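You operate a simulated robot arm through the tools that you are given. There is no shell and no other tool. Be economical: measure what you need, move in short steps, check, and stop when the job is done.

You run a simulated two-armed robot. Do the job below in one go: nothing can be reset, and whatever is moved stays where it is left.

Task
Strip the fender mat and hatch panel off cart 35 for washing.
Fine: free both wing clips and the red latch; the mat goes on the other fender, the panel on the trim bench's blue bay.

It is judged by the outcome, as a careful person would: the job done as asked, and still so three seconds after it is handed in. It fails if anything else is knocked over, pushed out of place, dropped, spilled or broken.

Robot
Two 7-joint arms with two-finger parallel grippers on one trunk, on a base that drives. Base frame: it is fixed to the floor where the robot stands at the start and does not move with it; the origin is under the middle of the robot, x ahead of it, y to its left, z up. Readings come in mm, rad, newtons and seconds.
The left shoulder is at the start at [60, 144, 926], the right one opposite. With the tool pointing down near the work surface each hand reaches from about 200 to 520 mm from the robot's upright axis, wherever it stands, measured 20 degrees to its own side. Places, roughly: black mat [-250, -1500, 250]; blue bay [-100, -1500, 900]; blue wing clip [700, 0, 600]; driver's side fender of cart 35 [600, 900, 600]; grey panel [-250, -1750, 750]; red latch [700, 300, 600]; yellow wing clip [500, 0, 600]. Payload 1.57 kg a hand.
The tool frame of a hand sits at the grasp point between the pads (the TCP): z along the fingers, y along the line on which they close. The tips reach 30 mm beyond it. The gripper opens to 110 mm. The fingers are 24 mm wide and 12 mm thick; the gripper's body (48 by 112 mm) begins 78 mm behind the TCP.
Orientation is that of the tool frame in the base frame, as [roll, pitch, yaw] about the fixed x, y, z axes, in that order (R = Rz(yaw) Ry(pitch) Rx(roll)). With the fingers straight down and closing along the base's y, the tool's x points along the base's -x, its y along +y and its z along -z.

Tools
- The arms move only by the tool play_rows. It takes "left_plan", "right_plan" or both (then of equal length, played together; a hand with none holds still); each is a list of rows, each an object (a shift or turn left out is 0, a gripper value left out holds the last) with "linear": the shift along the tool's x, y, z in mm, a list of three; "rot": the turn, a rotation vector about the tool's x, y, z in rad, a list of three; "fingers": the gripper command, from -1 (fully open) to 1 (shut), values between in proportion. In form: [{"linear": [x, y, z], "rot": [wx, wy, wz], "fingers": fingers}, ...]. A call has 1 to 10 rows; each row shifts and turns the commanded pose from where the row before left it, along the tool's axes as they then stand. A row lasts 0.2 s, in which the tool goes at most 50 mm and 0.15 rad; a call with a longer step from one row to the next is refused whole, and so is a gripper value outside its range. Where a pose cannot be reached the arm comes as near as it can. A force on the tool above 40 N (or 10 N above the force at the start of the call, whichever is more), or a blocked arm, ends the call early, and 0.2 s more pass. Each finger travels about 45 mm/s and halts on what it meets, pressing with about 43 N; the grip force reading is that of the motor and also rises with nothing between the fingers. The clock runs only during rows and for 0.2 s after the last one: add rows that do not move to give the fingers time. The reply holds the time, the measured pose of the TCP, the force on the tool along the base axes, the opening and the grip force, in the units named above and with some noise, with the torque about the TCP (base axes, N m) and any sound that the robot's microphone picked up.
- Cameras (640 x 400 px; columns grow to the right, rows downward): "scene" is now at [27.6, 41, 1525.2]; the picture's right is [0.57, -0.82, 0.00], its down [-0.69, -0.47, -0.54] and it looks along [0.45, 0.31, -0.84] (base axes); focal length 284 px, centre (320, 200). "left" rides on the left gripper at [70, -16, -141] in its tool frame; the picture's right is [0.23, 0.97, 0.00], its down [-0.86, 0.20, -0.48] and it looks along [-0.47, 0.11, 0.88] (tool axes); focal length 222 px, centre (320, 200). "right" rides on the right gripper at [70, 16, -141] in its tool frame; the picture's right is [-0.23, 0.97, 0.00], its down [-0.86, -0.20, -0.48] and it looks along [-0.47, -0.11, 0.88] (tool axes); focal length 222 px, centre (320, 200). There is no depth. A picture from a camera that has moved, and an enlarged one, comes with that camera's place and axes in the base frame and with its lens.
- camera(camera): a new picture of that camera. It takes no simulated time.
- lift_body(by): slides the trunk up (or, below 0, down) by that many mm; the arms and the scene camera ride with it, the base frame stays. It gives what a move gives, with no picture.
- drive_base(legs): drives the robot by 1 to 6 legs, each [ahead, left, turn to the left] in mm, mm and rad, along the robot's own axes; the way and the turn of a leg run together, so that a leg with both is an arc; at most 1500 mm and 3.142 rad a leg. The arms and the cameras ride along, it lands a little off, and it stops where it bumps. It gives what a move gives.
- aim_head(pan, tilt): turns the head with the scene camera to pan (to the left, within 1.501 rad either way) and tilt (down, from -0.506 to 1.204), counted from straight ahead of the robot. It gives what a move gives.
- close_up(camera, box): a new picture of the part [left, top, right, bottom] of that camera's present view, enlarged. It takes no simulated time.
- finish_job(): hands the job in; it is judged then, once.

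Go step by step. Nothing tells you exact positions but the pictures and the camera data: compare them with the known pose of the tool, close in by small moves and look again before you grip or let go. The budget is 120 turns and 108 pictures, counting those below and the enlarged ones. Unless the task says otherwise, let go and move clear before handing in, and close with one line.

The tools are called after ">>>" as name(argument=value, ...) on one line, values as JSON. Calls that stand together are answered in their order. play_rows: Moves the arms, as the interface text tells. Its arguments: {"type":"object","properties":{"left_plan":{"type":"array"},"right_plan":{"type":"array"}},"required":[]} The other tools are called the same way: lift_body (by) slides the trunk up or down; drive_base (legs) drives the base; aim_head (pan, tilt) turns the head that bears the scene camera; camera (camera) takes a picture; close_up (camera, box) takes an enlarged picture of a part of a camera's view; finish_job () hands the job in.

At the start:

```text
time: 0.0
left_ee_pos: [331.0, 387.5, 1012.8]
left_tool_rot: [-3.141, -0.001, 3.141]
left_force: [-0.6, -0.4, -0.5]
left_ft_torque: [0.0, 0.05, 0.01]
left_opening: 109.7
left_finger_force: 0.0
right_ee_pos: [389.5, 34.1, 987.3]
right_tool_rot: [3.14, 0.0, -3.142]
right_force: [0.7, -0.5, 0.3]
right_ft_torque: [0.02, 0.01, 0.01]
right_opening: 110.1
right_finger_force: 0.1
trunk travel left (down, up): [-525.0, 65.0]
robot x, y, heading: [-1.6, -2.7, 0.002]
head pan, tilt: [0.602, 0.995]
```

scene: 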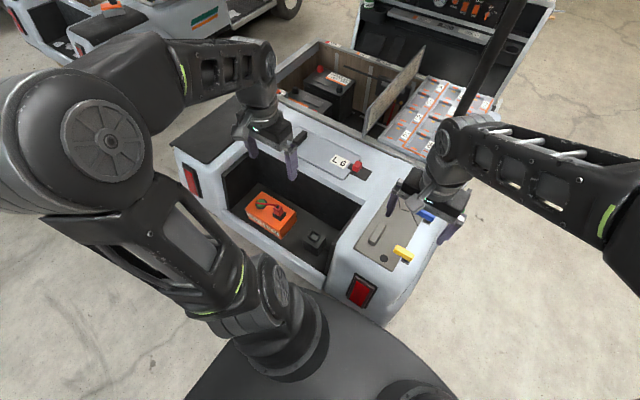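
right: 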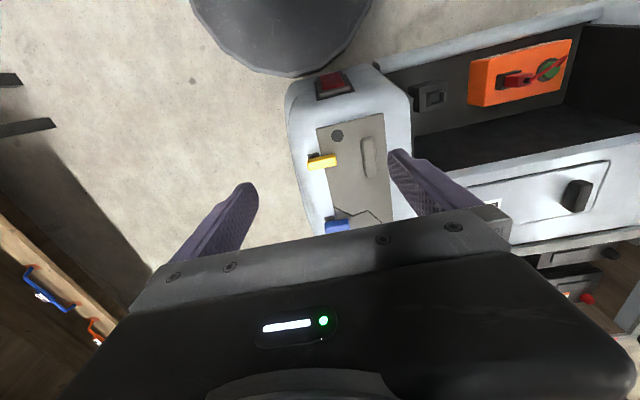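
left: 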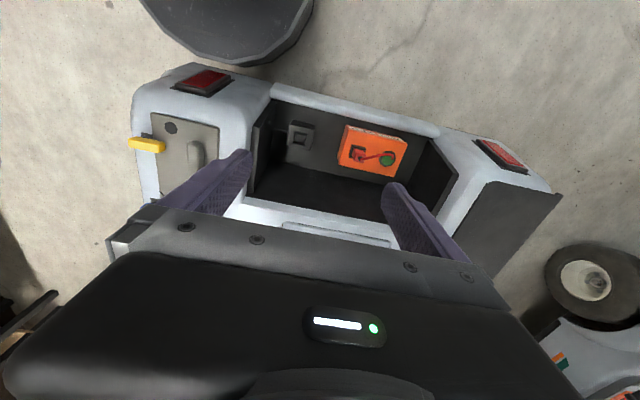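

I see a cart ahead with a plate held by yellow and blue clips on its right fender, and a hatch with a red knob in the middle. I'll look closer before moving.

>>> close_up(camera="scene", box=[170, 100, 490, 300])

>>> close_up(camera="right", box=[270, 50, 590, 250])

```text
2.00 times, centred on (330, 200) of scene
camera zoom: at [27.6, 41.0, 1525.2], right [0.57, -0.82, 0.0], down [-0.69, -0.47, -0.54], along [0.45, 0.31, -0.84], focal length 567 px, centre (300, 200)
```

zoom: 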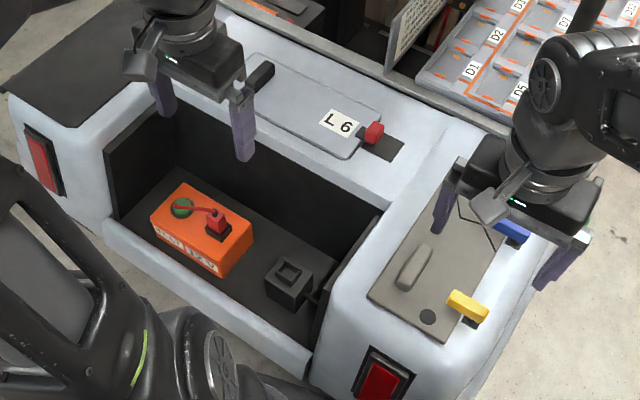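

```text
2.00 times, centred on (430, 150) of right
camera zoom: at [318.3, 49.8, 1128.0], right [0.23, 0.97, 0.0], down [0.86, -0.2, 0.48], along [0.47, -0.11, -0.88], focal length 444 px, centre (100, 300)
```

zoom: 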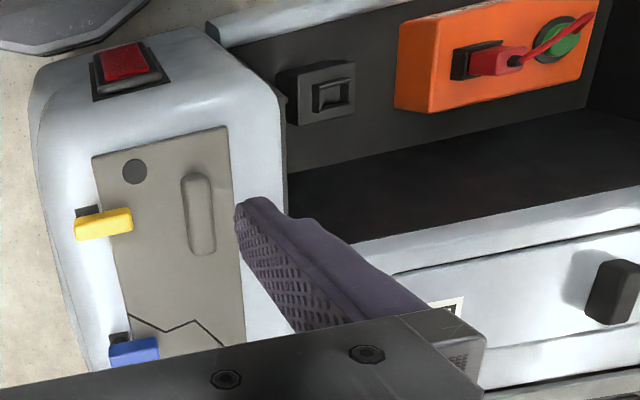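

The cart in front has the clips on its right fender; I need to see the surroundings and the labels. I'll look around with the head.

>>> aim_head(pan=0.0, tilt=0.6)

>>> camera(camera="scene")

>>> aim_head(pan=1.3, tilt=0.6)

>>> camera(camera="scene")

>>> aim_head(pan=-1.5, tilt=0.5)

>>> camera(camera="scene")

```text
time: 1.0
left_ee_pos: [332.0, 387.2, 1014.0]
left_tool_rot: [3.139, -0.001, 3.14]
left_force: [-0.4, 0.0, -0.4]
left_ft_torque: [-0.01, 0.02, 0.0]
left_opening: 110.0
left_finger_force: 0.1
right_ee_pos: [389.0, 32.8, 987.2]
right_tool_rot: [-3.141, 0.001, -3.14]
right_force: [0.1, 0.8, 1.2]
right_ft_torque: [-0.04, 0.01, 0.0]
right_opening: 109.8
right_finger_force: 0.1
trunk travel left (down, up): [-525.0, 65.0]
robot x, y, heading: [2.6, -0.3, -0.001]
head pan, tilt: [0.0, 0.6]
```

```text
102 pictures are left
camera scene: at [58.3, 1.5, 1556.8], right [0.0, -1.0, 0.0], down [-0.57, 0.0, -0.82], along [0.82, 0.0, -0.57], focal length 284 px, centre (320, 200)
```

scene: 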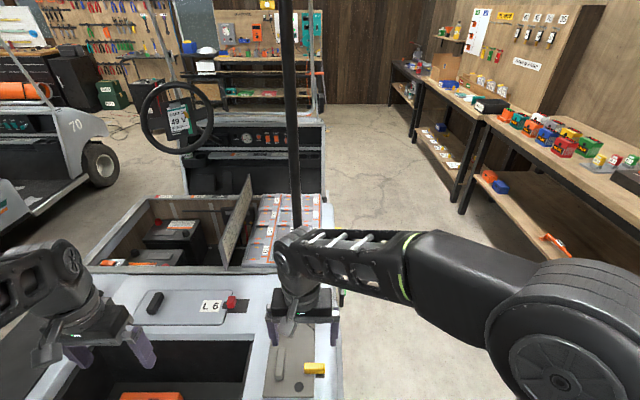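

```text
time: 2.5
left_ee_pos: [332.3, 386.5, 1014.4]
left_tool_rot: [-3.141, 0.0, 3.14]
left_force: [0.8, 0.1, -0.1]
left_ft_torque: [-0.02, 0.0, 0.01]
left_opening: 109.9
left_finger_force: 0.0
right_ee_pos: [389.0, 33.5, 988.0]
right_tool_rot: [-3.139, 0.0, 3.141]
right_force: [-0.8, -0.5, 0.8]
right_ft_torque: [-0.01, 0.0, 0.05]
right_opening: 110.0
right_finger_force: 0.1
trunk travel left (down, up): [-525.0, 65.0]
robot x, y, heading: [-3.0, 0.9, -0.005]
head pan, tilt: [1.3, 0.6]
```

```text
101 pictures are left
camera scene: at [-6.4, 86.5, 1556.9], right [0.96, -0.27, 0.0], down [-0.15, -0.54, -0.83], along [0.22, 0.79, -0.56], focal length 284 px, centre (320, 200)
```

scene: 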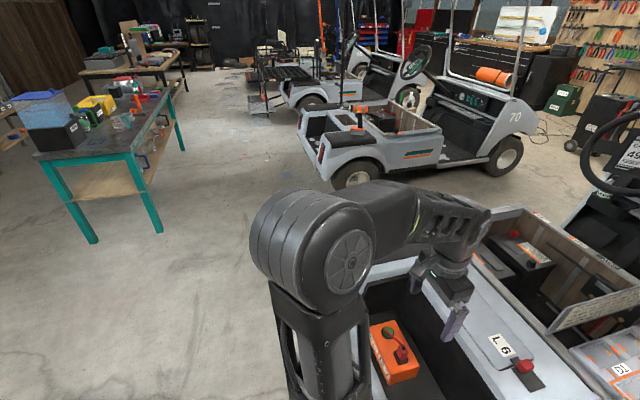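

```text
time: 4.9
left_ee_pos: [331.0, 387.9, 1013.6]
left_tool_rot: [-3.141, 0.0, 3.142]
left_force: [-0.1, 0.1, -0.3]
left_ft_torque: [-0.02, 0.01, -0.02]
left_opening: 109.9
left_finger_force: 0.0
right_ee_pos: [389.0, 34.0, 987.8]
right_tool_rot: [3.141, 0.001, 3.14]
right_force: [-0.1, 0.3, -0.6]
right_ft_torque: [0.03, -0.02, 0.01]
right_opening: 109.9
right_finger_force: 0.1
trunk travel left (down, up): [-525.0, 65.0]
robot x, y, heading: [-0.2, 1.5, 0.001]
head pan, tilt: [-1.499, 0.499]
```

```text
100 pictures are left
camera scene: at [-23.6, -89.4, 1566.0], right [-1.0, -0.07, 0.0], down [-0.03, 0.48, -0.88], along [0.06, -0.88, -0.48], focal length 284 px, centre (320, 200)
```

scene: 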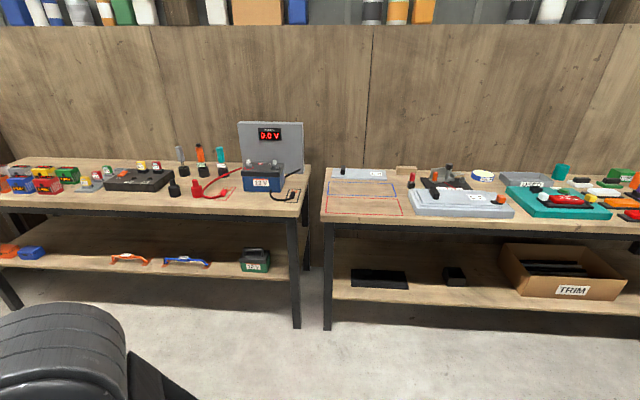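

The trim bench with its outlined bays is on my right. I'll zoom on it and on the steering-wheel card.

>>> close_up(camera="scene", box=[300, 140, 460, 240])

>>> aim_head(pan=0.3, tilt=0.6)

>>> close_up(camera="scene", box=[220, 60, 380, 160])

>>> camera(camera="scene")

```text
4.00 times, centred on (380, 190) of scene
camera zoom: at [-23.6, -89.4, 1566.0], right [-1.0, -0.07, 0.0], down [-0.03, 0.48, -0.88], along [0.06, -0.88, -0.48], focal length 1134 px, centre (80, 240)
```

zoom: 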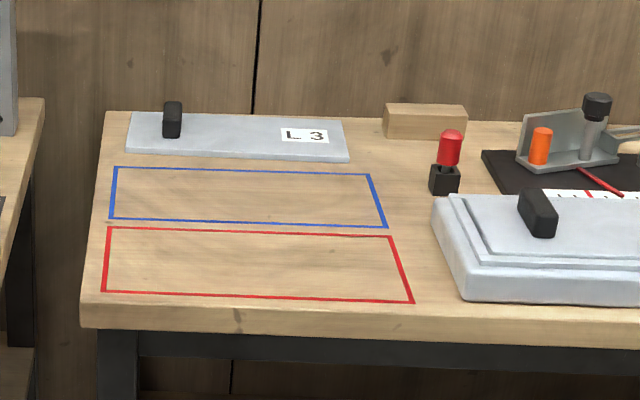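

```text
time: 6.7
left_ee_pos: [332.4, 387.3, 1014.3]
left_tool_rot: [-3.141, -0.001, 3.141]
left_force: [0.0, 1.1, -1.2]
left_ft_torque: [-0.01, 0.01, -0.02]
left_opening: 109.9
left_finger_force: 0.1
right_ee_pos: [387.7, 32.9, 988.3]
right_tool_rot: [-3.142, 0.0, -3.142]
right_force: [-0.3, -0.5, -1.0]
right_ft_torque: [0.01, -0.04, 0.04]
right_opening: 110.1
right_finger_force: 0.1
trunk travel left (down, up): [-525.0, 65.0]
robot x, y, heading: [3.6, -1.5, 0.001]
head pan, tilt: [0.3, 0.6]
```

```text
4.00 times, centred on (300, 110) of scene
camera zoom: at [54.3, 27.5, 1556.9], right [0.3, -0.96, 0.0], down [-0.54, -0.17, -0.83], along [0.79, 0.24, -0.56], focal length 1134 px, centre (400, 560)
```

zoom: 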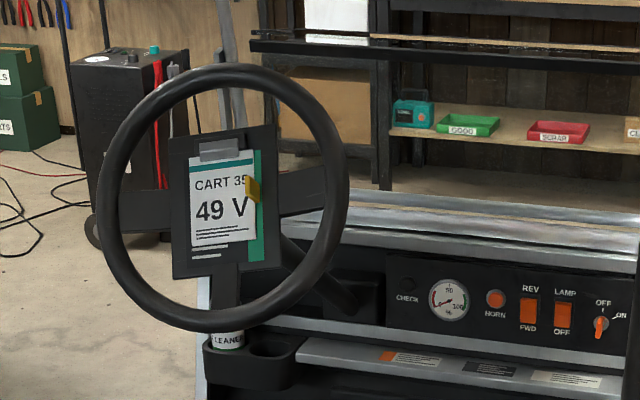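

```text
97 pictures are left
camera scene: at [54.3, 27.5, 1556.9], right [0.3, -0.96, 0.0], down [-0.54, -0.17, -0.83], along [0.79, 0.24, -0.56], focal length 284 px, centre (320, 200)
```

scene: 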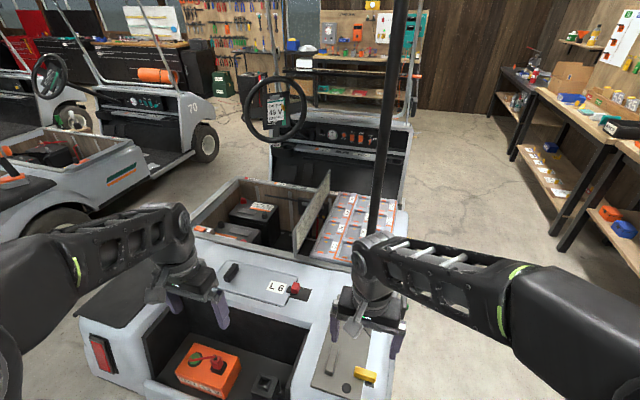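

The card reads cart 35, so the front cart is right, and its steering wheel is on the left. The grey mat under the clips goes to the left fender and hatch L6 to the blue bay. I'll move the hands forward for better views.

>>> play_rows(left_plan=[{"linear": [-45, 0, 0]}, {"linear": [-45, 0, 0]}, {"linear": [-45, 0, 0]}, {"linear": [-45, 0, 0]}, {"linear": [0, 0, 0]}], right_plan=[{"linear": [-40, -10, 0]}, {"linear": [-40, -10, 0]}, {"linear": [-40, -10, 0]}, {"linear": [0, 0, 0]}, {"linear": [0, 0, 0]}])

>>> camera(camera="right")

>>> camera(camera="left")

```text
time: 7.9
left_ee_pos: [513.0, 386.4, 1012.6]
left_tool_rot: [-3.142, -0.001, 3.14]
left_force: [-0.4, 0.5, 0.4]
left_ft_torque: [0.0, 0.0, 0.02]
left_opening: 109.9
left_finger_force: 0.0
right_ee_pos: [508.9, 6.1, 987.1]
right_tool_rot: [3.142, 0.0, 3.141]
right_force: [0.2, -0.4, 0.2]
right_ft_torque: [-0.02, -0.02, -0.01]
right_opening: 110.2
right_finger_force: 0.0
trunk travel left (down, up): [-525.0, 65.0]
robot x, y, heading: [-3.0, 3.7, 0.002]
head pan, tilt: [0.3, 0.6]
```

```text
96 pictures are left
camera right: at [438.0, 21.5, 1128.5], right [0.23, 0.97, 0.0], down [0.86, -0.2, 0.48], along [0.47, -0.11, -0.88], focal length 222 px, centre (320, 200)
```

right: 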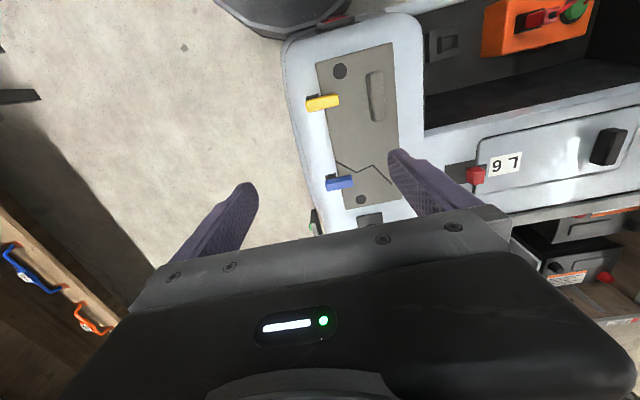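

```text
95 pictures are left
camera left: at [444.0, 369.9, 1154.3], right [-0.23, 0.97, 0.0], down [0.86, 0.2, 0.48], along [0.47, 0.11, -0.88], focal length 222 px, centre (320, 200)
```

left: 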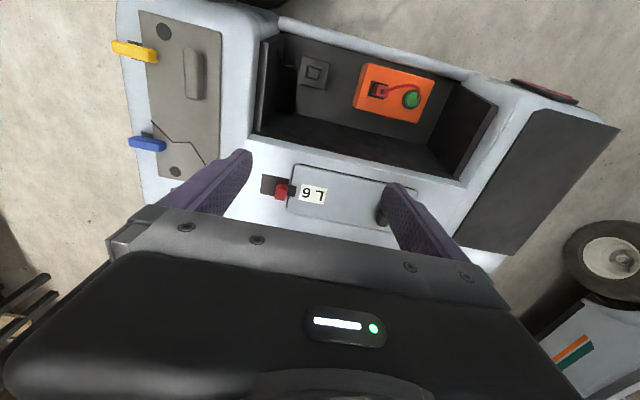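

Triangulated: yellow clip about (479,16,642), blue (661,18,645), red latch (717,331,639), hatch handle (709,606), mat x 409–738, y 20–163. Now I'll see how close my base is to the cart.

>>> aim_head(pan=0.0, tilt=1.2)

>>> camera(camera="scene")

>>> close_up(camera="right", box=[260, 20, 420, 120])

>>> close_up(camera="left", box=[240, 140, 400, 240])

>>> close_up(camera="right", box=[280, 140, 440, 240])

```text
time: 8.9
left_ee_pos: [514.0, 384.1, 1014.2]
left_tool_rot: [-3.14, -0.002, -3.14]
left_force: [-0.9, -0.5, 0.1]
left_ft_torque: [0.0, 0.01, 0.0]
left_opening: 109.9
left_finger_force: 0.0
right_ee_pos: [508.5, 5.3, 988.0]
right_tool_rot: [-3.141, 0.001, 3.141]
right_force: [0.4, -0.3, -0.3]
right_ft_torque: [0.02, 0.0, 0.01]
right_opening: 110.1
right_finger_force: 0.1
trunk travel left (down, up): [-525.0, 65.0]
robot x, y, heading: [1.5, -1.0, -0.001]
head pan, tilt: [0.0, 1.201]
```

```text
94 pictures are left
camera scene: at [26.0, 1.4, 1512.3], right [0.0, -1.0, 0.0], down [-0.93, 0.0, -0.36], along [0.36, 0.0, -0.93], focal length 284 px, centre (320, 200)
```

scene: 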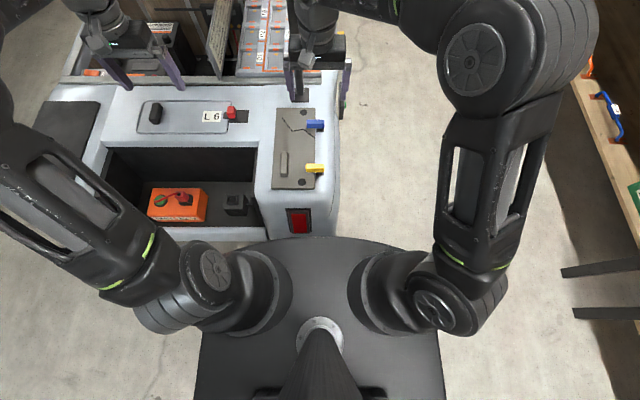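

```text
4.00 times, centred on (340, 70) of right
camera zoom: at [438.2, 21.5, 1128.4], right [0.23, 0.97, 0.0], down [0.86, -0.2, 0.48], along [0.47, -0.11, -0.88], focal length 888 px, centre (240, 720)
```

zoom: 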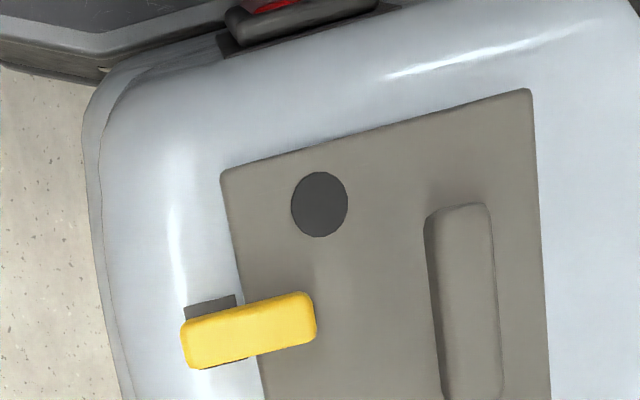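

```text
4.00 times, centred on (320, 190) of left
camera zoom: at [443.8, 370.0, 1154.2], right [-0.23, 0.97, 0.0], down [0.86, 0.2, 0.48], along [0.47, 0.11, -0.88], focal length 888 px, centre (320, 240)
```

zoom: 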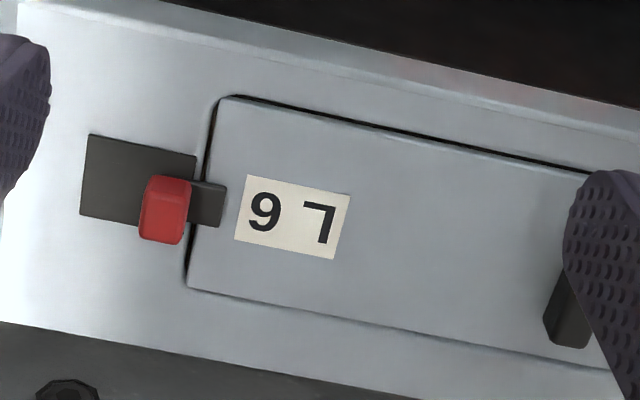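

```text
4.00 times, centred on (360, 190) of right
camera zoom: at [438.2, 21.5, 1128.4], right [0.23, 0.97, 0.0], down [0.86, -0.2, 0.48], along [0.47, -0.11, -0.88], focal length 888 px, centre (160, 240)
```

zoom: 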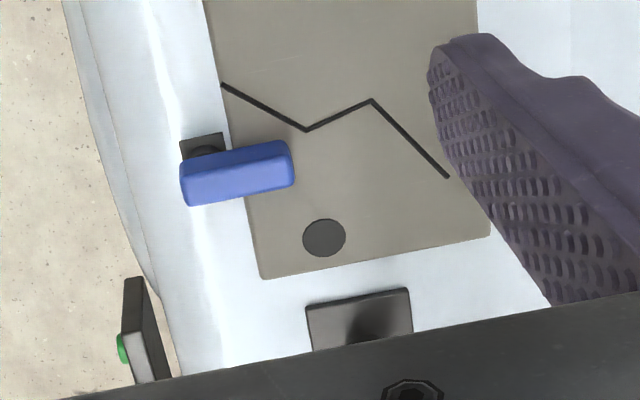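

The red latch bar slides along a track to my right, and the clips pivot at their outer ends. I'll test how far the arms reach from where I stand.

>>> play_rows(left_plan=[{"linear": [-45, 0, 30]}, {"linear": [-40, 10, 30]}, {"linear": [-40, 10, 30]}, {"linear": [-40, 10, 30]}, {"linear": [-30, 10, 30]}, {"linear": [0, 0, 0]}], right_plan=[{"linear": [-40, 0, 30]}, {"linear": [-40, 0, 30]}, {"linear": [-40, 0, 30]}, {"linear": [-30, 0, 30]}, {"linear": [0, 0, 0]}, {"linear": [0, 0, 0]}])

```text
refused: row 1 steps farther than a row can; nothing moved
```

>>> play_rows(left_plan=[{"linear": [-40, 0, 25]}, {"linear": [-40, 10, 25]}, {"linear": [-40, 10, 25]}, {"linear": [-40, 10, 25]}, {"linear": [-30, 10, 25]}, {"linear": [0, 0, 0]}], right_plan=[{"linear": [-40, 0, 25]}, {"linear": [-40, 0, 25]}, {"linear": [-40, 0, 25]}, {"linear": [-30, 0, 25]}, {"linear": [0, 0, 25]}, {"linear": [0, 0, 0]}])

```text
time: 10.3
left_ee_pos: [653.0, 416.4, 917.9]
left_tool_rot: [3.138, 0.01, 3.141]
left_force: [0.1, 0.7, 0.5]
left_ft_torque: [-0.01, -0.01, 0.01]
left_opening: 109.8
left_finger_force: 0.1
left hand out of reach, approached as far as the arm can: row 4, 5
right_ee_pos: [658.6, 2.5, 861.4]
right_tool_rot: [3.141, 0.0, 3.141]
right_force: [0.7, -0.5, 0.0]
right_ft_torque: [0.01, -0.01, -0.03]
right_opening: 110.0
right_finger_force: 0.1
trunk travel left (down, up): [-525.0, 65.0]
robot x, y, heading: [1.2, 2.3, 0.004]
head pan, tilt: [0.0, 1.201]
```

The arms reach about x=735 at work height, so I can work from the front. Now the right hand goes above the yellow clip's far side, fingers closed, to look again.

>>> play_rows(right_plan=[{"linear": [35, 9, 20], "fingers": 1}, {"linear": [35, 9, 20]}, {"linear": [35, 9, 20]}, {"linear": [33, 9, 20]}, {"linear": [0, 0, 20]}, {"linear": [0, 0, 0]}], left_plan=[{"linear": [35, 0, -10]}, {"linear": [35, 0, -10]}, {"linear": [35, 0, -10]}, {"linear": [35, 0, -10]}, {"linear": [0, 0, 0]}, {"linear": [0, 0, 0]}])

>>> camera(camera="right")

>>> aim_head(pan=0.0, tilt=1.05)

>>> close_up(camera="scene", box=[240, 120, 400, 220])

```text
time: 11.7
left_ee_pos: [515.2, 417.8, 956.4]
left_tool_rot: [-3.141, -0.001, 3.14]
left_force: [0.7, 0.1, 0.2]
left_ft_torque: [0.0, -0.01, 0.0]
left_opening: 109.8
left_finger_force: 0.0
right_ee_pos: [521.8, 39.6, 763.8]
right_tool_rot: [-3.141, 0.001, -3.14]
right_force: [-0.3, -0.5, -0.1]
right_ft_torque: [0.0, 0.0, -0.05]
right_opening: 0.2
right_finger_force: 8.3
trunk travel left (down, up): [-525.0, 65.0]
robot x, y, heading: [-0.4, 1.0, 0.002]
head pan, tilt: [0.0, 1.201]
```

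```text
90 pictures are left
camera right: at [450.6, 55.5, 904.3], right [0.23, 0.97, 0.0], down [0.85, -0.2, 0.48], along [0.47, -0.11, -0.88], focal length 222 px, centre (320, 200)
```

right: 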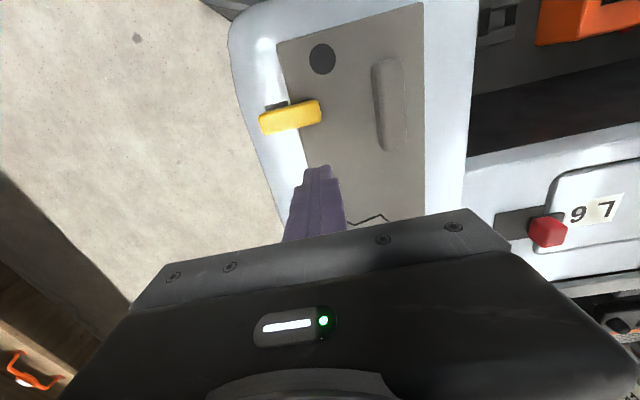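

```text
time: 12.4
left_ee_pos: [514.1, 419.1, 957.7]
left_tool_rot: [-3.14, 0.001, -3.141]
left_force: [0.5, -0.3, 0.5]
left_ft_torque: [-0.01, -0.01, 0.01]
left_opening: 110.0
left_finger_force: 0.1
right_ee_pos: [521.3, 40.7, 764.4]
right_tool_rot: [-3.142, 0.0, -3.141]
right_force: [-0.7, -0.7, 0.3]
right_ft_torque: [-0.01, 0.03, 0.01]
right_opening: 0.0
right_finger_force: 21.4
trunk travel left (down, up): [-525.0, 65.0]
robot x, y, heading: [0.3, 0.1, 0.001]
head pan, tilt: [0.0, 1.051]
```

```text
4.00 times, centred on (320, 170) of scene
camera zoom: at [36.3, 1.4, 1521.4], right [0.0, -1.0, 0.0], down [-0.87, 0.0, -0.5], along [0.5, 0.0, -0.87], focal length 1134 px, centre (320, 320)
```

zoom: 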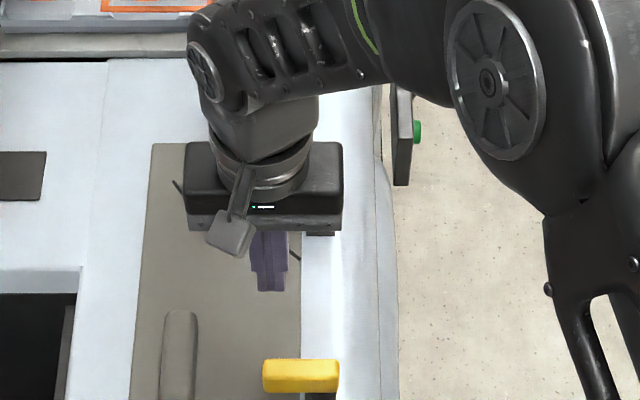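

The yellow bar spans y −20..48 at x≈480, with its pivot near y≈−4. I'll descend beyond it and sweep its tip towards me in an arc.

>>> play_rows(right_plan=[{"linear": [0, -1, 35], "fingers": 1}, {"linear": [0, -1, 35]}, {"linear": [0, 0, 28]}, {"linear": [0, 0, 0]}])

>>> close_up(camera="right", box=[200, 60, 440, 210])

```text
time: 13.4
left_ee_pos: [514.1, 418.2, 957.5]
left_tool_rot: [3.141, -0.001, -3.141]
left_force: [-0.4, -0.3, -0.3]
left_ft_torque: [0.03, -0.03, -0.04]
left_opening: 110.1
left_finger_force: 0.1
right_ee_pos: [523.2, 37.6, 665.3]
right_tool_rot: [3.14, 0.001, -3.141]
right_force: [0.2, 0.5, -0.5]
right_ft_torque: [-0.02, -0.01, 0.0]
right_opening: 0.0
right_finger_force: 21.3
trunk travel left (down, up): [-525.0, 65.0]
robot x, y, heading: [3.1, 3.2, 0.001]
head pan, tilt: [0.0, 1.051]
```

```text
2.67 times, centred on (320, 135) of right
camera zoom: at [452.0, 54.5, 806.2], right [0.23, 0.97, 0.0], down [0.85, -0.2, 0.48], along [0.47, -0.11, -0.88], focal length 592 px, centre (320, 373)
```

zoom: 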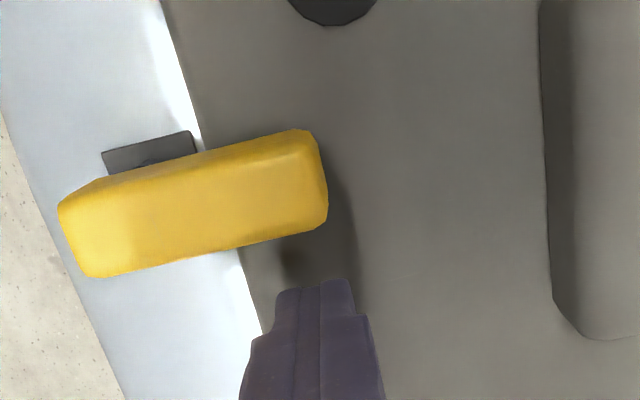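

>>> play_rows(right_plan=[{"linear": [15, 0, 0], "fingers": 1}, {"linear": [12, 1, 0]}, {"linear": [12, 1, 0]}, {"linear": [12, 0, 0]}, {"linear": [12, -1, 0]}, {"linear": [0, 0, 0]}])

>>> close_up(camera="right", box=[200, 60, 440, 210])

```text
time: 14.2
left_ee_pos: [516.3, 418.7, 957.8]
left_tool_rot: [3.141, -0.001, 3.141]
left_force: [-0.4, -0.2, -0.5]
left_ft_torque: [0.02, -0.01, -0.02]
left_opening: 110.0
left_finger_force: 0.0
right_ee_pos: [502.8, 39.2, 668.9]
right_tool_rot: [3.134, 0.029, 3.138]
right_force: [11.0, -0.4, -3.9]
right_ft_torque: [0.03, -0.07, 0.05]
right_opening: 0.0
right_finger_force: 21.8
trunk travel left (down, up): [-525.0, 65.0]
robot x, y, heading: [1.7, 0.7, -0.002]
head pan, tilt: [0.0, 1.051]
stopped in row 3 (right hand): the force on the tool passed its limit at 49 N (the readings are from after the stop); the commanded pose is now the measured one
```

```text
2.67 times, centred on (320, 135) of right
camera zoom: at [428.1, 54.8, 806.5], right [0.23, 0.97, 0.01], down [0.84, -0.2, 0.5], along [0.49, -0.1, -0.86], focal length 592 px, centre (320, 373)
```

zoom: 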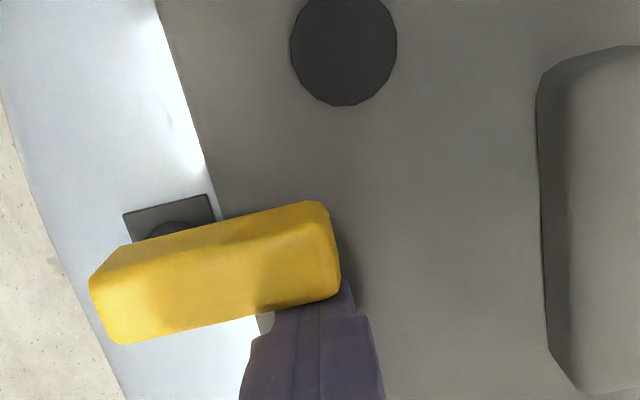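

The bar did not budge towards me at 49 N, so it probably turns the other way. I'll hop over and push it away from me.

>>> play_rows(right_plan=[{"linear": [-12, 0, 0], "rot": [0, 0.03, 0], "fingers": 1}, {"linear": [0, 0, -45]}, {"linear": [40, 2, 0]}, {"linear": [40, 0, 0]}, {"linear": [0, 0, 0]}, {"linear": [0, 0, 42]}, {"linear": [0, 0, 0]}])

>>> camera(camera="right")

>>> close_up(camera="scene", box=[240, 140, 400, 240])

```text
time: 15.8
left_ee_pos: [516.1, 418.1, 956.5]
left_tool_rot: [-3.141, -0.001, -3.141]
left_force: [0.3, -0.8, -0.2]
left_ft_torque: [0.02, 0.02, 0.0]
left_opening: 109.7
left_finger_force: 0.1
right_ee_pos: [431.5, 45.4, 671.1]
right_tool_rot: [3.136, -0.005, 3.139]
right_force: [-1.5, -0.8, 0.3]
right_ft_torque: [-0.01, -0.01, 0.0]
right_opening: 0.0
right_finger_force: 21.6
trunk travel left (down, up): [-525.0, 65.0]
robot x, y, heading: [1.8, 0.4, 0.001]
head pan, tilt: [0.0, 1.051]
```

```text
86 pictures are left
camera right: at [361.8, 60.9, 810.5], right [0.23, 0.97, 0.0], down [0.86, -0.2, 0.47], along [0.46, -0.1, -0.88], focal length 222 px, centre (320, 200)
```

right: 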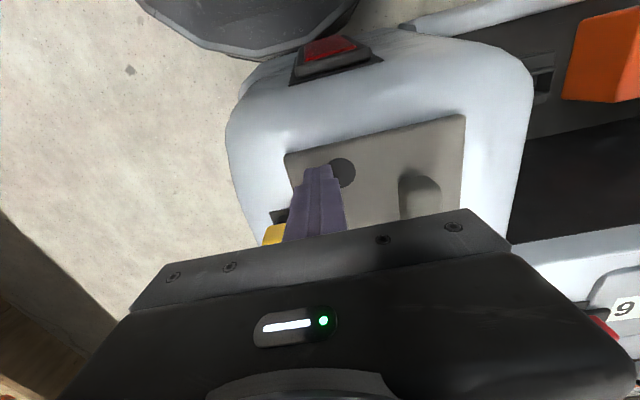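

```text
4.00 times, centred on (320, 190) of scene
camera zoom: at [36.8, 1.3, 1521.5], right [0.0, -1.0, 0.0], down [-0.87, 0.0, -0.5], along [0.5, 0.0, -0.87], focal length 1134 px, centre (320, 240)
```

zoom: 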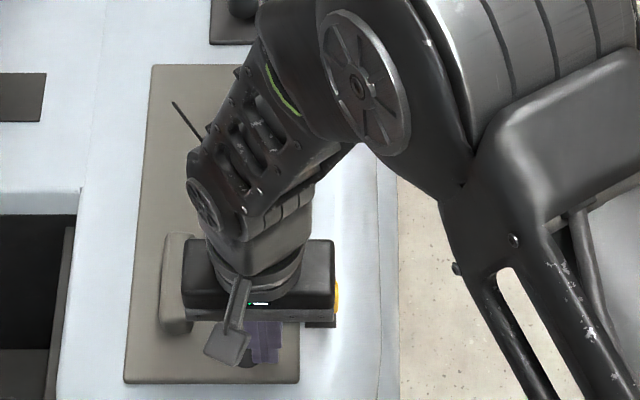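

>>> play_rows(right_plan=[{"linear": [-15, -2, 5], "fingers": 1}, {"linear": [-10, -1, 0]}, {"linear": [-8, 0, 0]}, {"linear": [-8, 0, 0]}, {"linear": [-8, 0, 0]}, {"linear": [-8, 0, 0]}, {"linear": [0, 0, 0]}])

>>> close_up(camera="right", box=[200, 60, 440, 210])

```text
time: 17.4
left_ee_pos: [517.2, 420.1, 958.0]
left_tool_rot: [-3.142, 0.001, -3.141]
left_force: [-0.5, -0.1, -0.1]
left_ft_torque: [0.03, -0.03, -0.03]
left_opening: 110.0
left_finger_force: 0.1
right_ee_pos: [490.5, 41.3, 665.4]
right_tool_rot: [3.136, -0.007, 3.138]
right_force: [0.1, 0.0, 0.5]
right_ft_torque: [0.0, -0.03, 0.0]
right_opening: 0.0
right_finger_force: 21.7
trunk travel left (down, up): [-525.0, 65.0]
robot x, y, heading: [-2.6, -3.2, 0.001]
head pan, tilt: [0.0, 1.051]
```

```text
2.67 times, centred on (320, 135) of right
camera zoom: at [420.9, 56.0, 806.4], right [0.23, 0.97, 0.0], down [0.86, -0.2, 0.47], along [0.46, -0.1, -0.88], focal length 592 px, centre (320, 373)
```

zoom: 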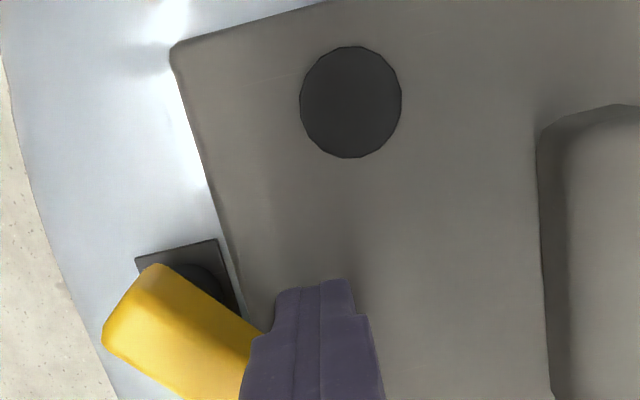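

It swings freely in that direction. I'll finish the arc to a right angle.

>>> play_rows(right_plan=[{"linear": [-10, -1, 0], "fingers": 1}, {"linear": [-10, -2, 0]}, {"linear": [-10, -4, 0]}, {"linear": [-4, -7, 0]}, {"linear": [0, -6, 0]}, {"linear": [0, -4, 0]}, {"linear": [0, 0, 0]}])

>>> close_up(camera="right", box=[200, 60, 440, 210])

>>> close_up(camera="scene", box=[240, 140, 400, 240])

```text
time: 19.0
left_ee_pos: [516.6, 421.1, 956.4]
left_tool_rot: [-3.14, 0.001, -3.14]
left_force: [0.2, -0.1, -0.7]
left_ft_torque: [0.0, -0.02, -0.03]
left_opening: 109.8
left_finger_force: 0.1
right_ee_pos: [523.8, 19.7, 666.1]
right_tool_rot: [3.133, -0.005, 3.141]
right_force: [1.1, 27.2, -1.3]
right_ft_torque: [0.06, -0.01, -0.29]
right_opening: 0.0
right_finger_force: 21.2
trunk travel left (down, up): [-525.0, 65.0]
robot x, y, heading: [1.4, 1.2, 0.002]
head pan, tilt: [0.0, 1.051]
```

```text
2.67 times, centred on (320, 135) of right
camera zoom: at [454.6, 34.5, 807.2], right [0.23, 0.97, 0.01], down [0.86, -0.2, 0.47], along [0.46, -0.1, -0.88], focal length 592 px, centre (320, 373)
```

zoom: 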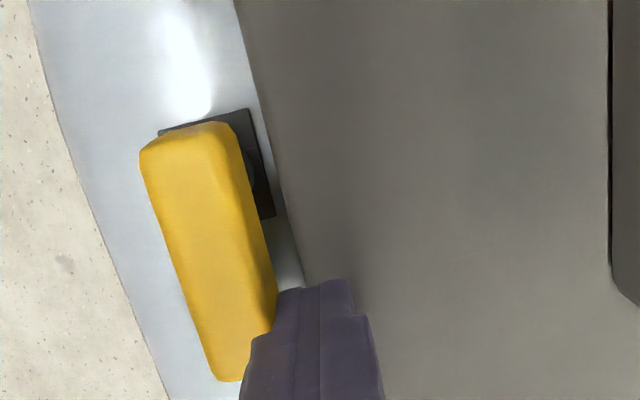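

```text
4.00 times, centred on (320, 190) of scene
camera zoom: at [37.3, 4.3, 1521.4], right [0.0, -1.0, 0.0], down [-0.87, 0.0, -0.5], along [0.5, 0.0, -0.87], focal length 1134 px, centre (320, 240)
```

zoom: 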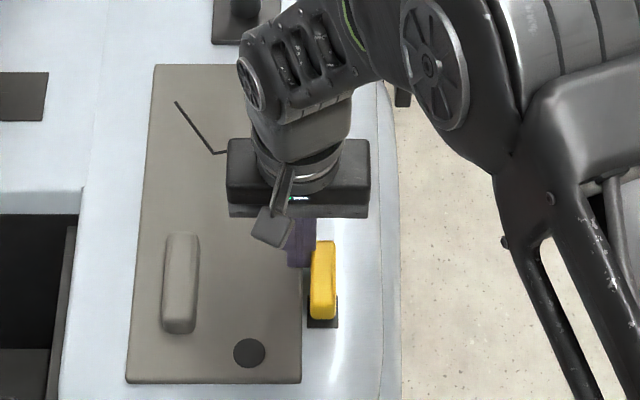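

Yellow is fully off the mat. Next the blue clip: I'll come down on its near side.

>>> play_rows(right_plan=[{"linear": [0, 6, 0], "fingers": 1}, {"linear": [0, 0, -45]}, {"linear": [-40, 10, -20]}, {"linear": [-45, 5, 0]}, {"linear": [0, 0, 0]}])

>>> camera(camera="right")

>>> camera(camera="scene")

```text
time: 20.2
left_ee_pos: [515.4, 419.8, 957.5]
left_tool_rot: [3.141, 0.0, 3.141]
left_force: [-0.4, -0.2, -0.4]
left_ft_torque: [0.02, 0.01, -0.01]
left_opening: 110.2
left_finger_force: 0.0
right_ee_pos: [606.5, 35.2, 731.3]
right_tool_rot: [3.137, -0.007, 3.139]
right_force: [-0.3, 0.6, -0.1]
right_ft_torque: [0.0, 0.0, -0.05]
right_opening: 0.0
right_finger_force: 21.3
trunk travel left (down, up): [-525.0, 65.0]
robot x, y, heading: [-2.6, -1.5, 0.002]
head pan, tilt: [0.0, 1.051]
```

```text
81 pictures are left
camera right: at [536.8, 49.2, 872.5], right [0.23, 0.97, 0.0], down [0.86, -0.2, 0.47], along [0.46, -0.11, -0.88], focal length 222 px, centre (320, 200)
```

right: 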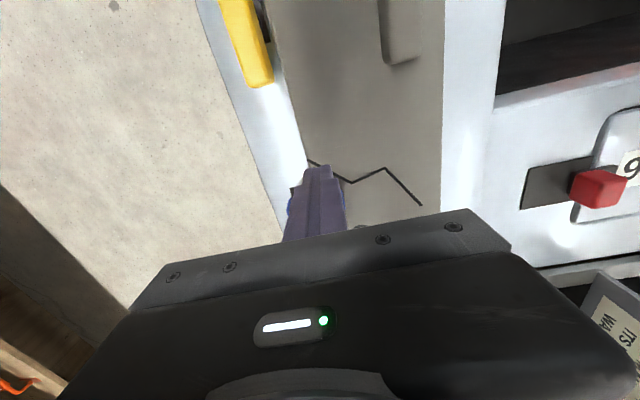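

```text
80 pictures are left
camera scene: at [36.9, 1.5, 1521.5], right [0.0, -1.0, 0.0], down [-0.87, 0.0, -0.5], along [0.5, 0.0, -0.87], focal length 284 px, centre (320, 200)
```

scene: 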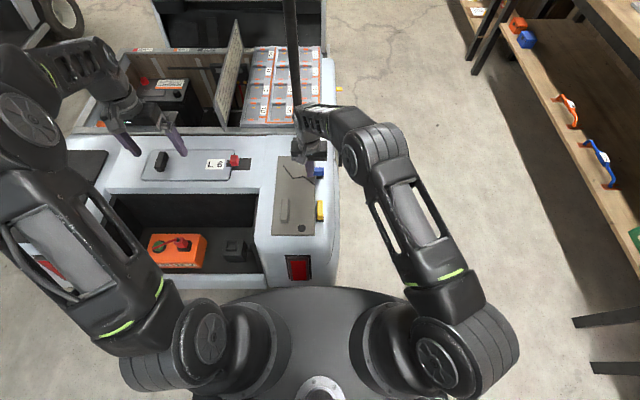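

>>> play_rows(right_plan=[{"linear": [0, 3, 35], "fingers": 1}, {"linear": [0, 2, 31]}, {"linear": [-20, 0, 0]}, {"linear": [-10, 0, 0]}, {"linear": [-8, 0, 0]}, {"linear": [-8, 0, 0]}, {"linear": [-8, 0, 0]}, {"linear": [0, 0, 0]}])

>>> close_up(camera="scene", box=[240, 120, 400, 220])

```text
time: 22.0
left_ee_pos: [515.5, 417.7, 956.5]
left_tool_rot: [-3.141, 0.0, 3.14]
left_force: [0.5, -0.2, -0.2]
left_ft_torque: [-0.02, 0.03, 0.0]
left_opening: 110.0
left_finger_force: 0.1
right_ee_pos: [637.9, 39.4, 667.7]
right_tool_rot: [3.137, -0.004, 3.14]
right_force: [-0.2, -0.6, -0.4]
right_ft_torque: [0.0, -0.02, 0.0]
right_opening: 0.0
right_finger_force: 21.3
right hand out of reach, approached as far as the arm can: row 5, 6, 7
trunk travel left (down, up): [-525.0, 65.0]
robot x, y, heading: [2.0, -0.4, -0.001]
head pan, tilt: [0.0, 1.051]
```

```text
4.00 times, centred on (320, 170) of scene
camera zoom: at [37.0, 1.5, 1521.4], right [0.0, -1.0, 0.0], down [-0.87, 0.0, -0.5], along [0.5, 0.0, -0.87], focal length 1134 px, centre (320, 320)
```

zoom: 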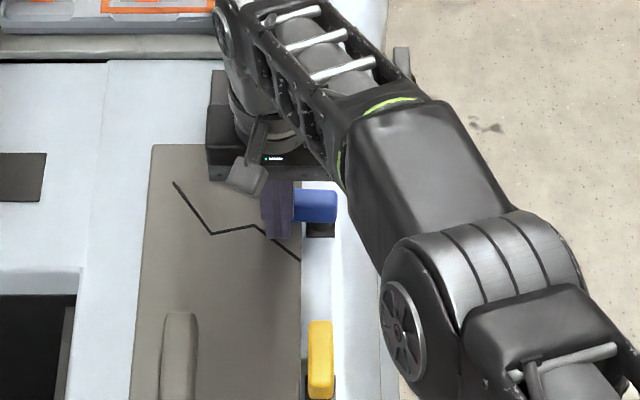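

The arm runs out of reach at x≈638 here. I'll lift clear, lower the trunk by 100, and shift the base a bit ahead and to the right.

>>> play_rows(right_plan=[{"linear": [10, 0, 0], "fingers": 1}, {"linear": [10, 0, -45]}, {"linear": [40, 0, -45]}, {"linear": [40, 0, -45]}, {"linear": [0, 0, -45]}, {"linear": [0, 0, 0]}])

>>> drive_base(legs=[[0, -170, 0], [25, 0, 0]])

>>> lift_body(by=-110)

>>> camera(camera="scene")

```text
refused: row 3 steps farther than a row can; nothing moved
```

```text
time: 23.9
left_ee_pos: [541.3, 251.2, 955.6]
left_tool_rot: [-3.141, -0.003, -3.14]
left_force: [-0.1, -0.2, -0.8]
left_ft_torque: [0.04, 0.04, 0.01]
left_opening: 110.1
left_finger_force: 0.0
right_ee_pos: [663.9, -128.8, 666.1]
right_tool_rot: [3.136, -0.006, -3.14]
right_force: [0.0, 0.8, -0.2]
right_ft_torque: [0.03, 0.03, -0.01]
right_opening: 0.1
right_finger_force: 21.3
trunk travel left (down, up): [-525.0, 65.0]
robot x, y, heading: [28.5, -172.1, 0.0]
head pan, tilt: [0.0, 1.051]
```

```text
time: 25.3
left_ee_pos: [539.5, 250.5, 847.0]
left_tool_rot: [-3.141, -0.001, -3.138]
left_force: [-0.2, -0.6, -1.1]
left_ft_torque: [0.02, 0.01, -0.03]
left_opening: 110.0
left_finger_force: 0.0
right_ee_pos: [663.3, -129.6, 558.1]
right_tool_rot: [3.136, -0.005, -3.14]
right_force: [-0.1, -0.5, 0.9]
right_ft_torque: [0.0, 0.01, -0.02]
right_opening: 0.0
right_finger_force: 21.6
trunk travel left (down, up): [-415.0, 175.0]
robot x, y, heading: [26.4, -171.9, 0.004]
head pan, tilt: [0.0, 1.051]
```

```text
78 pictures are left
camera scene: at [62.1, -168.2, 1411.5], right [0.0, -1.0, 0.0], down [-0.87, 0.0, -0.5], along [0.5, 0.0, -0.87], focal length 284 px, centre (320, 200)
```

scene: 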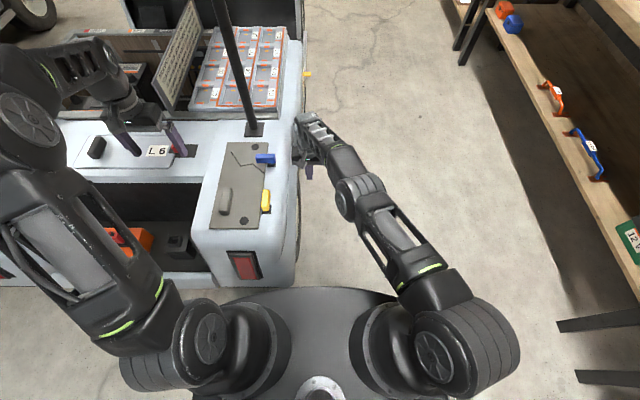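

The move was refused, so the hand rode along low, but it met nothing. I'll raise it now and look at the blue clip.

>>> play_rows(right_plan=[{"linear": [0, -5, -45], "fingers": 1}, {"linear": [5, 0, -45]}, {"linear": [10, 0, -45]}, {"linear": [10, 0, -45]}, {"linear": [25, 20, -20]}, {"linear": [10, 45, 0]}, {"linear": [0, 45, 0]}, {"linear": [0, 40, 0]}, {"linear": [0, 24, 0]}, {"linear": [0, 0, 0]}])

>>> camera(camera="right")

>>> close_up(camera="scene", box=[180, 120, 340, 220])

```text
time: 27.5
left_ee_pos: [539.7, 251.3, 847.0]
left_tool_rot: [-3.141, -0.001, -3.139]
left_force: [0.7, 0.3, -0.1]
left_ft_torque: [0.03, 0.01, 0.03]
left_opening: 109.9
left_finger_force: 0.0
right_ee_pos: [602.3, 14.9, 761.3]
right_tool_rot: [3.135, -0.003, -3.139]
right_force: [0.3, 0.1, 0.4]
right_ft_torque: [0.0, 0.0, 0.01]
right_opening: 0.0
right_finger_force: 20.7
right hand out of reach, approached as far as the arm can: row 9
trunk travel left (down, up): [-415.0, 175.0]
robot x, y, heading: [26.5, -175.1, 0.005]
head pan, tilt: [0.0, 1.051]
```

```text
77 pictures are left
camera right: at [532.6, 29.2, 902.0], right [0.23, 0.97, 0.01], down [0.86, -0.2, 0.47], along [0.46, -0.1, -0.88], focal length 222 px, centre (320, 200)
```

right: 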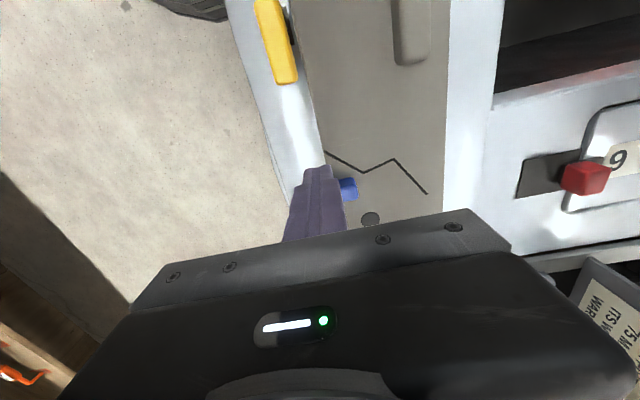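

```text
4.00 times, centred on (260, 170) of scene
camera zoom: at [62.1, -168.1, 1411.4], right [0.0, -1.0, 0.0], down [-0.87, 0.0, -0.5], along [0.5, 0.0, -0.87], focal length 1134 px, centre (560, 320)
```

zoom: 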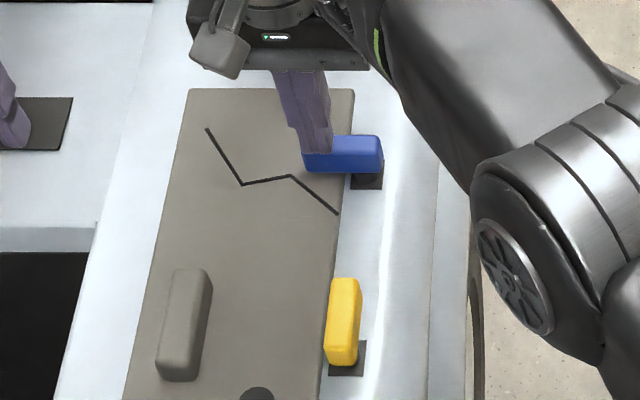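

The reach is worse across the body than outward. I'll retract and raise the right hand, then drive left so that the clip lies to the right arm's own side.

>>> play_rows(right_plan=[{"linear": [30, 0, -25], "fingers": 1}, {"linear": [30, 0, -25]}, {"linear": [0, 0, 0]}])

>>> drive_base(legs=[[0, 480, 0]])

>>> camera(camera="scene")

```text
time: 28.3
left_ee_pos: [540.2, 250.1, 848.8]
left_tool_rot: [3.14, 0.002, -3.138]
left_force: [0.5, 0.9, 0.2]
left_ft_torque: [-0.03, -0.03, -0.02]
left_opening: 110.0
left_finger_force: 0.0
right_ee_pos: [543.7, 15.6, 811.2]
right_tool_rot: [3.135, -0.004, -3.14]
right_force: [-0.8, -0.4, -0.6]
right_ft_torque: [-0.01, 0.0, 0.0]
right_opening: 0.0
right_finger_force: 21.3
trunk travel left (down, up): [-415.0, 175.0]
robot x, y, heading: [25.7, -169.1, 0.005]
head pan, tilt: [0.0, 1.051]
```

```text
time: 31.2
left_ee_pos: [535.8, 745.3, 847.8]
left_tool_rot: [-3.141, -0.002, -3.136]
left_force: [0.5, 0.5, 0.1]
left_ft_torque: [-0.02, -0.01, -0.03]
left_opening: 109.7
left_finger_force: 0.1
right_ee_pos: [540.5, 509.7, 811.1]
right_tool_rot: [3.137, -0.006, -3.139]
right_force: [0.0, -0.2, 0.4]
right_ft_torque: [-0.05, 0.03, 0.0]
right_opening: 0.0
right_finger_force: 21.7
trunk travel left (down, up): [-415.0, 175.0]
robot x, y, heading: [23.1, 322.0, 0.009]
head pan, tilt: [0.0, 1.051]
```

```text
75 pictures are left
camera scene: at [60.0, 325.0, 1411.4], right [0.01, -1.0, 0.0], down [-0.87, -0.01, -0.5], along [0.5, 0.0, -0.87], focal length 284 px, centre (320, 200)
```

scene: 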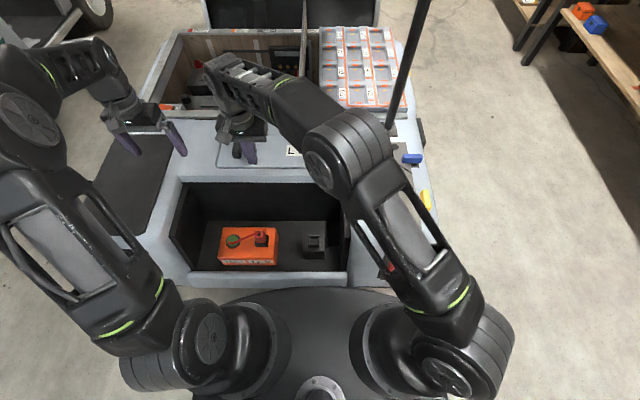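

>>> play_rows(right_plan=[{"linear": [0, -47, 0], "fingers": 1}, {"linear": [0, -47, 0]}, {"linear": [0, -47, 0]}, {"linear": [0, -47, 0]}, {"linear": [0, -47, 0]}, {"linear": [0, -47, 0]}, {"linear": [0, -47, 0]}, {"linear": [0, -47, 0]}, {"linear": [-10, -46, 0]}, {"linear": [-20, -42, 0]}])

>>> camera(camera="right")

```text
time: 33.4
left_ee_pos: [537.1, 744.0, 846.9]
left_tool_rot: [-3.141, 0.0, -3.135]
left_force: [-0.2, 0.7, -1.3]
left_ft_torque: [0.02, 0.0, -0.02]
left_opening: 110.1
left_finger_force: 0.1
right_ee_pos: [572.0, 45.5, 808.1]
right_tool_rot: [3.134, -0.006, -3.137]
right_force: [0.7, 0.2, 0.7]
right_ft_torque: [0.03, 0.03, -0.02]
right_opening: 0.0
right_finger_force: 21.3
trunk travel left (down, up): [-415.0, 175.0]
robot x, y, heading: [23.8, 324.0, 0.009]
head pan, tilt: [0.0, 1.051]
```

```text
74 pictures are left
camera right: at [502.0, 61.0, 948.4], right [0.22, 0.97, 0.0], down [0.86, -0.2, 0.47], along [0.46, -0.1, -0.88], focal length 222 px, centre (320, 200)
```

right: 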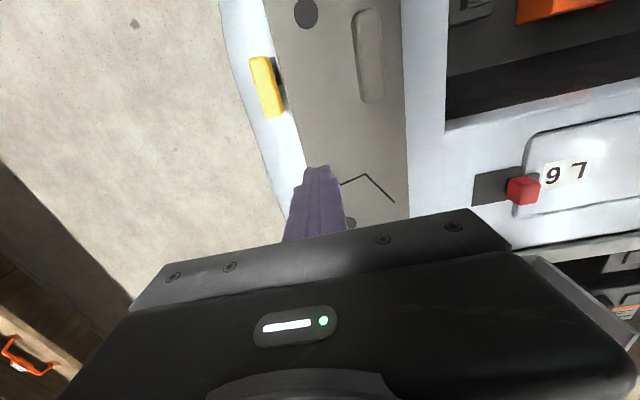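

>>> play_rows(right_plan=[{"linear": [-20, -3, 40], "fingers": 1}, {"linear": [-15, -2, 40]}, {"linear": [0, 0, 35]}, {"linear": [0, 0, 27]}, {"linear": [0, 0, 0]}, {"linear": [-20, 0, 0]}, {"linear": [-10, 0, 0]}, {"linear": [-8, 0, 0]}, {"linear": [-8, 0, 0]}, {"linear": [0, 0, 0]}])

>>> close_up(camera="right", box=[200, 60, 440, 210])

>>> close_up(camera="scene", box=[340, 100, 500, 200])

```text
time: 35.6
left_ee_pos: [535.6, 745.3, 847.2]
left_tool_rot: [3.141, 0.0, -3.133]
left_force: [0.6, -0.2, 0.0]
left_ft_torque: [0.02, 0.0, -0.03]
left_opening: 110.2
left_finger_force: 0.1
right_ee_pos: [651.8, 41.3, 663.5]
right_tool_rot: [3.136, -0.006, -3.136]
right_force: [-0.9, 0.9, 0.8]
right_ft_torque: [0.01, 0.01, 0.02]
right_opening: 0.0
right_finger_force: 21.2
trunk travel left (down, up): [-415.0, 175.0]
robot x, y, heading: [20.6, 320.7, 0.006]
head pan, tilt: [0.0, 1.051]
```

```text
2.67 times, centred on (320, 135) of right
camera zoom: at [581.8, 56.7, 805.2], right [0.22, 0.97, 0.0], down [0.86, -0.2, 0.47], along [0.46, -0.1, -0.88], focal length 592 px, centre (320, 373)
```

zoom: 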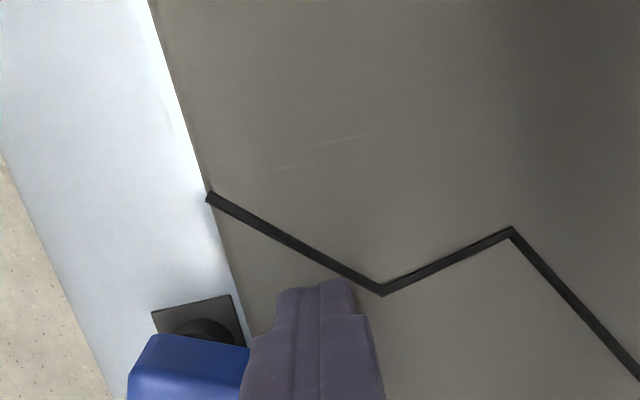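

```text
4.00 times, centred on (420, 150) of scene
camera zoom: at [59.9, 324.5, 1411.4], right [0.01, -1.0, 0.0], down [-0.87, -0.01, -0.5], along [0.5, 0.0, -0.87], focal length 1134 px, centre (-80, 400)
```

zoom: 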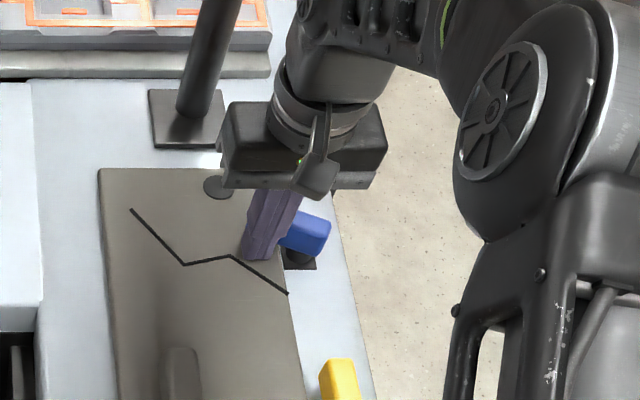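

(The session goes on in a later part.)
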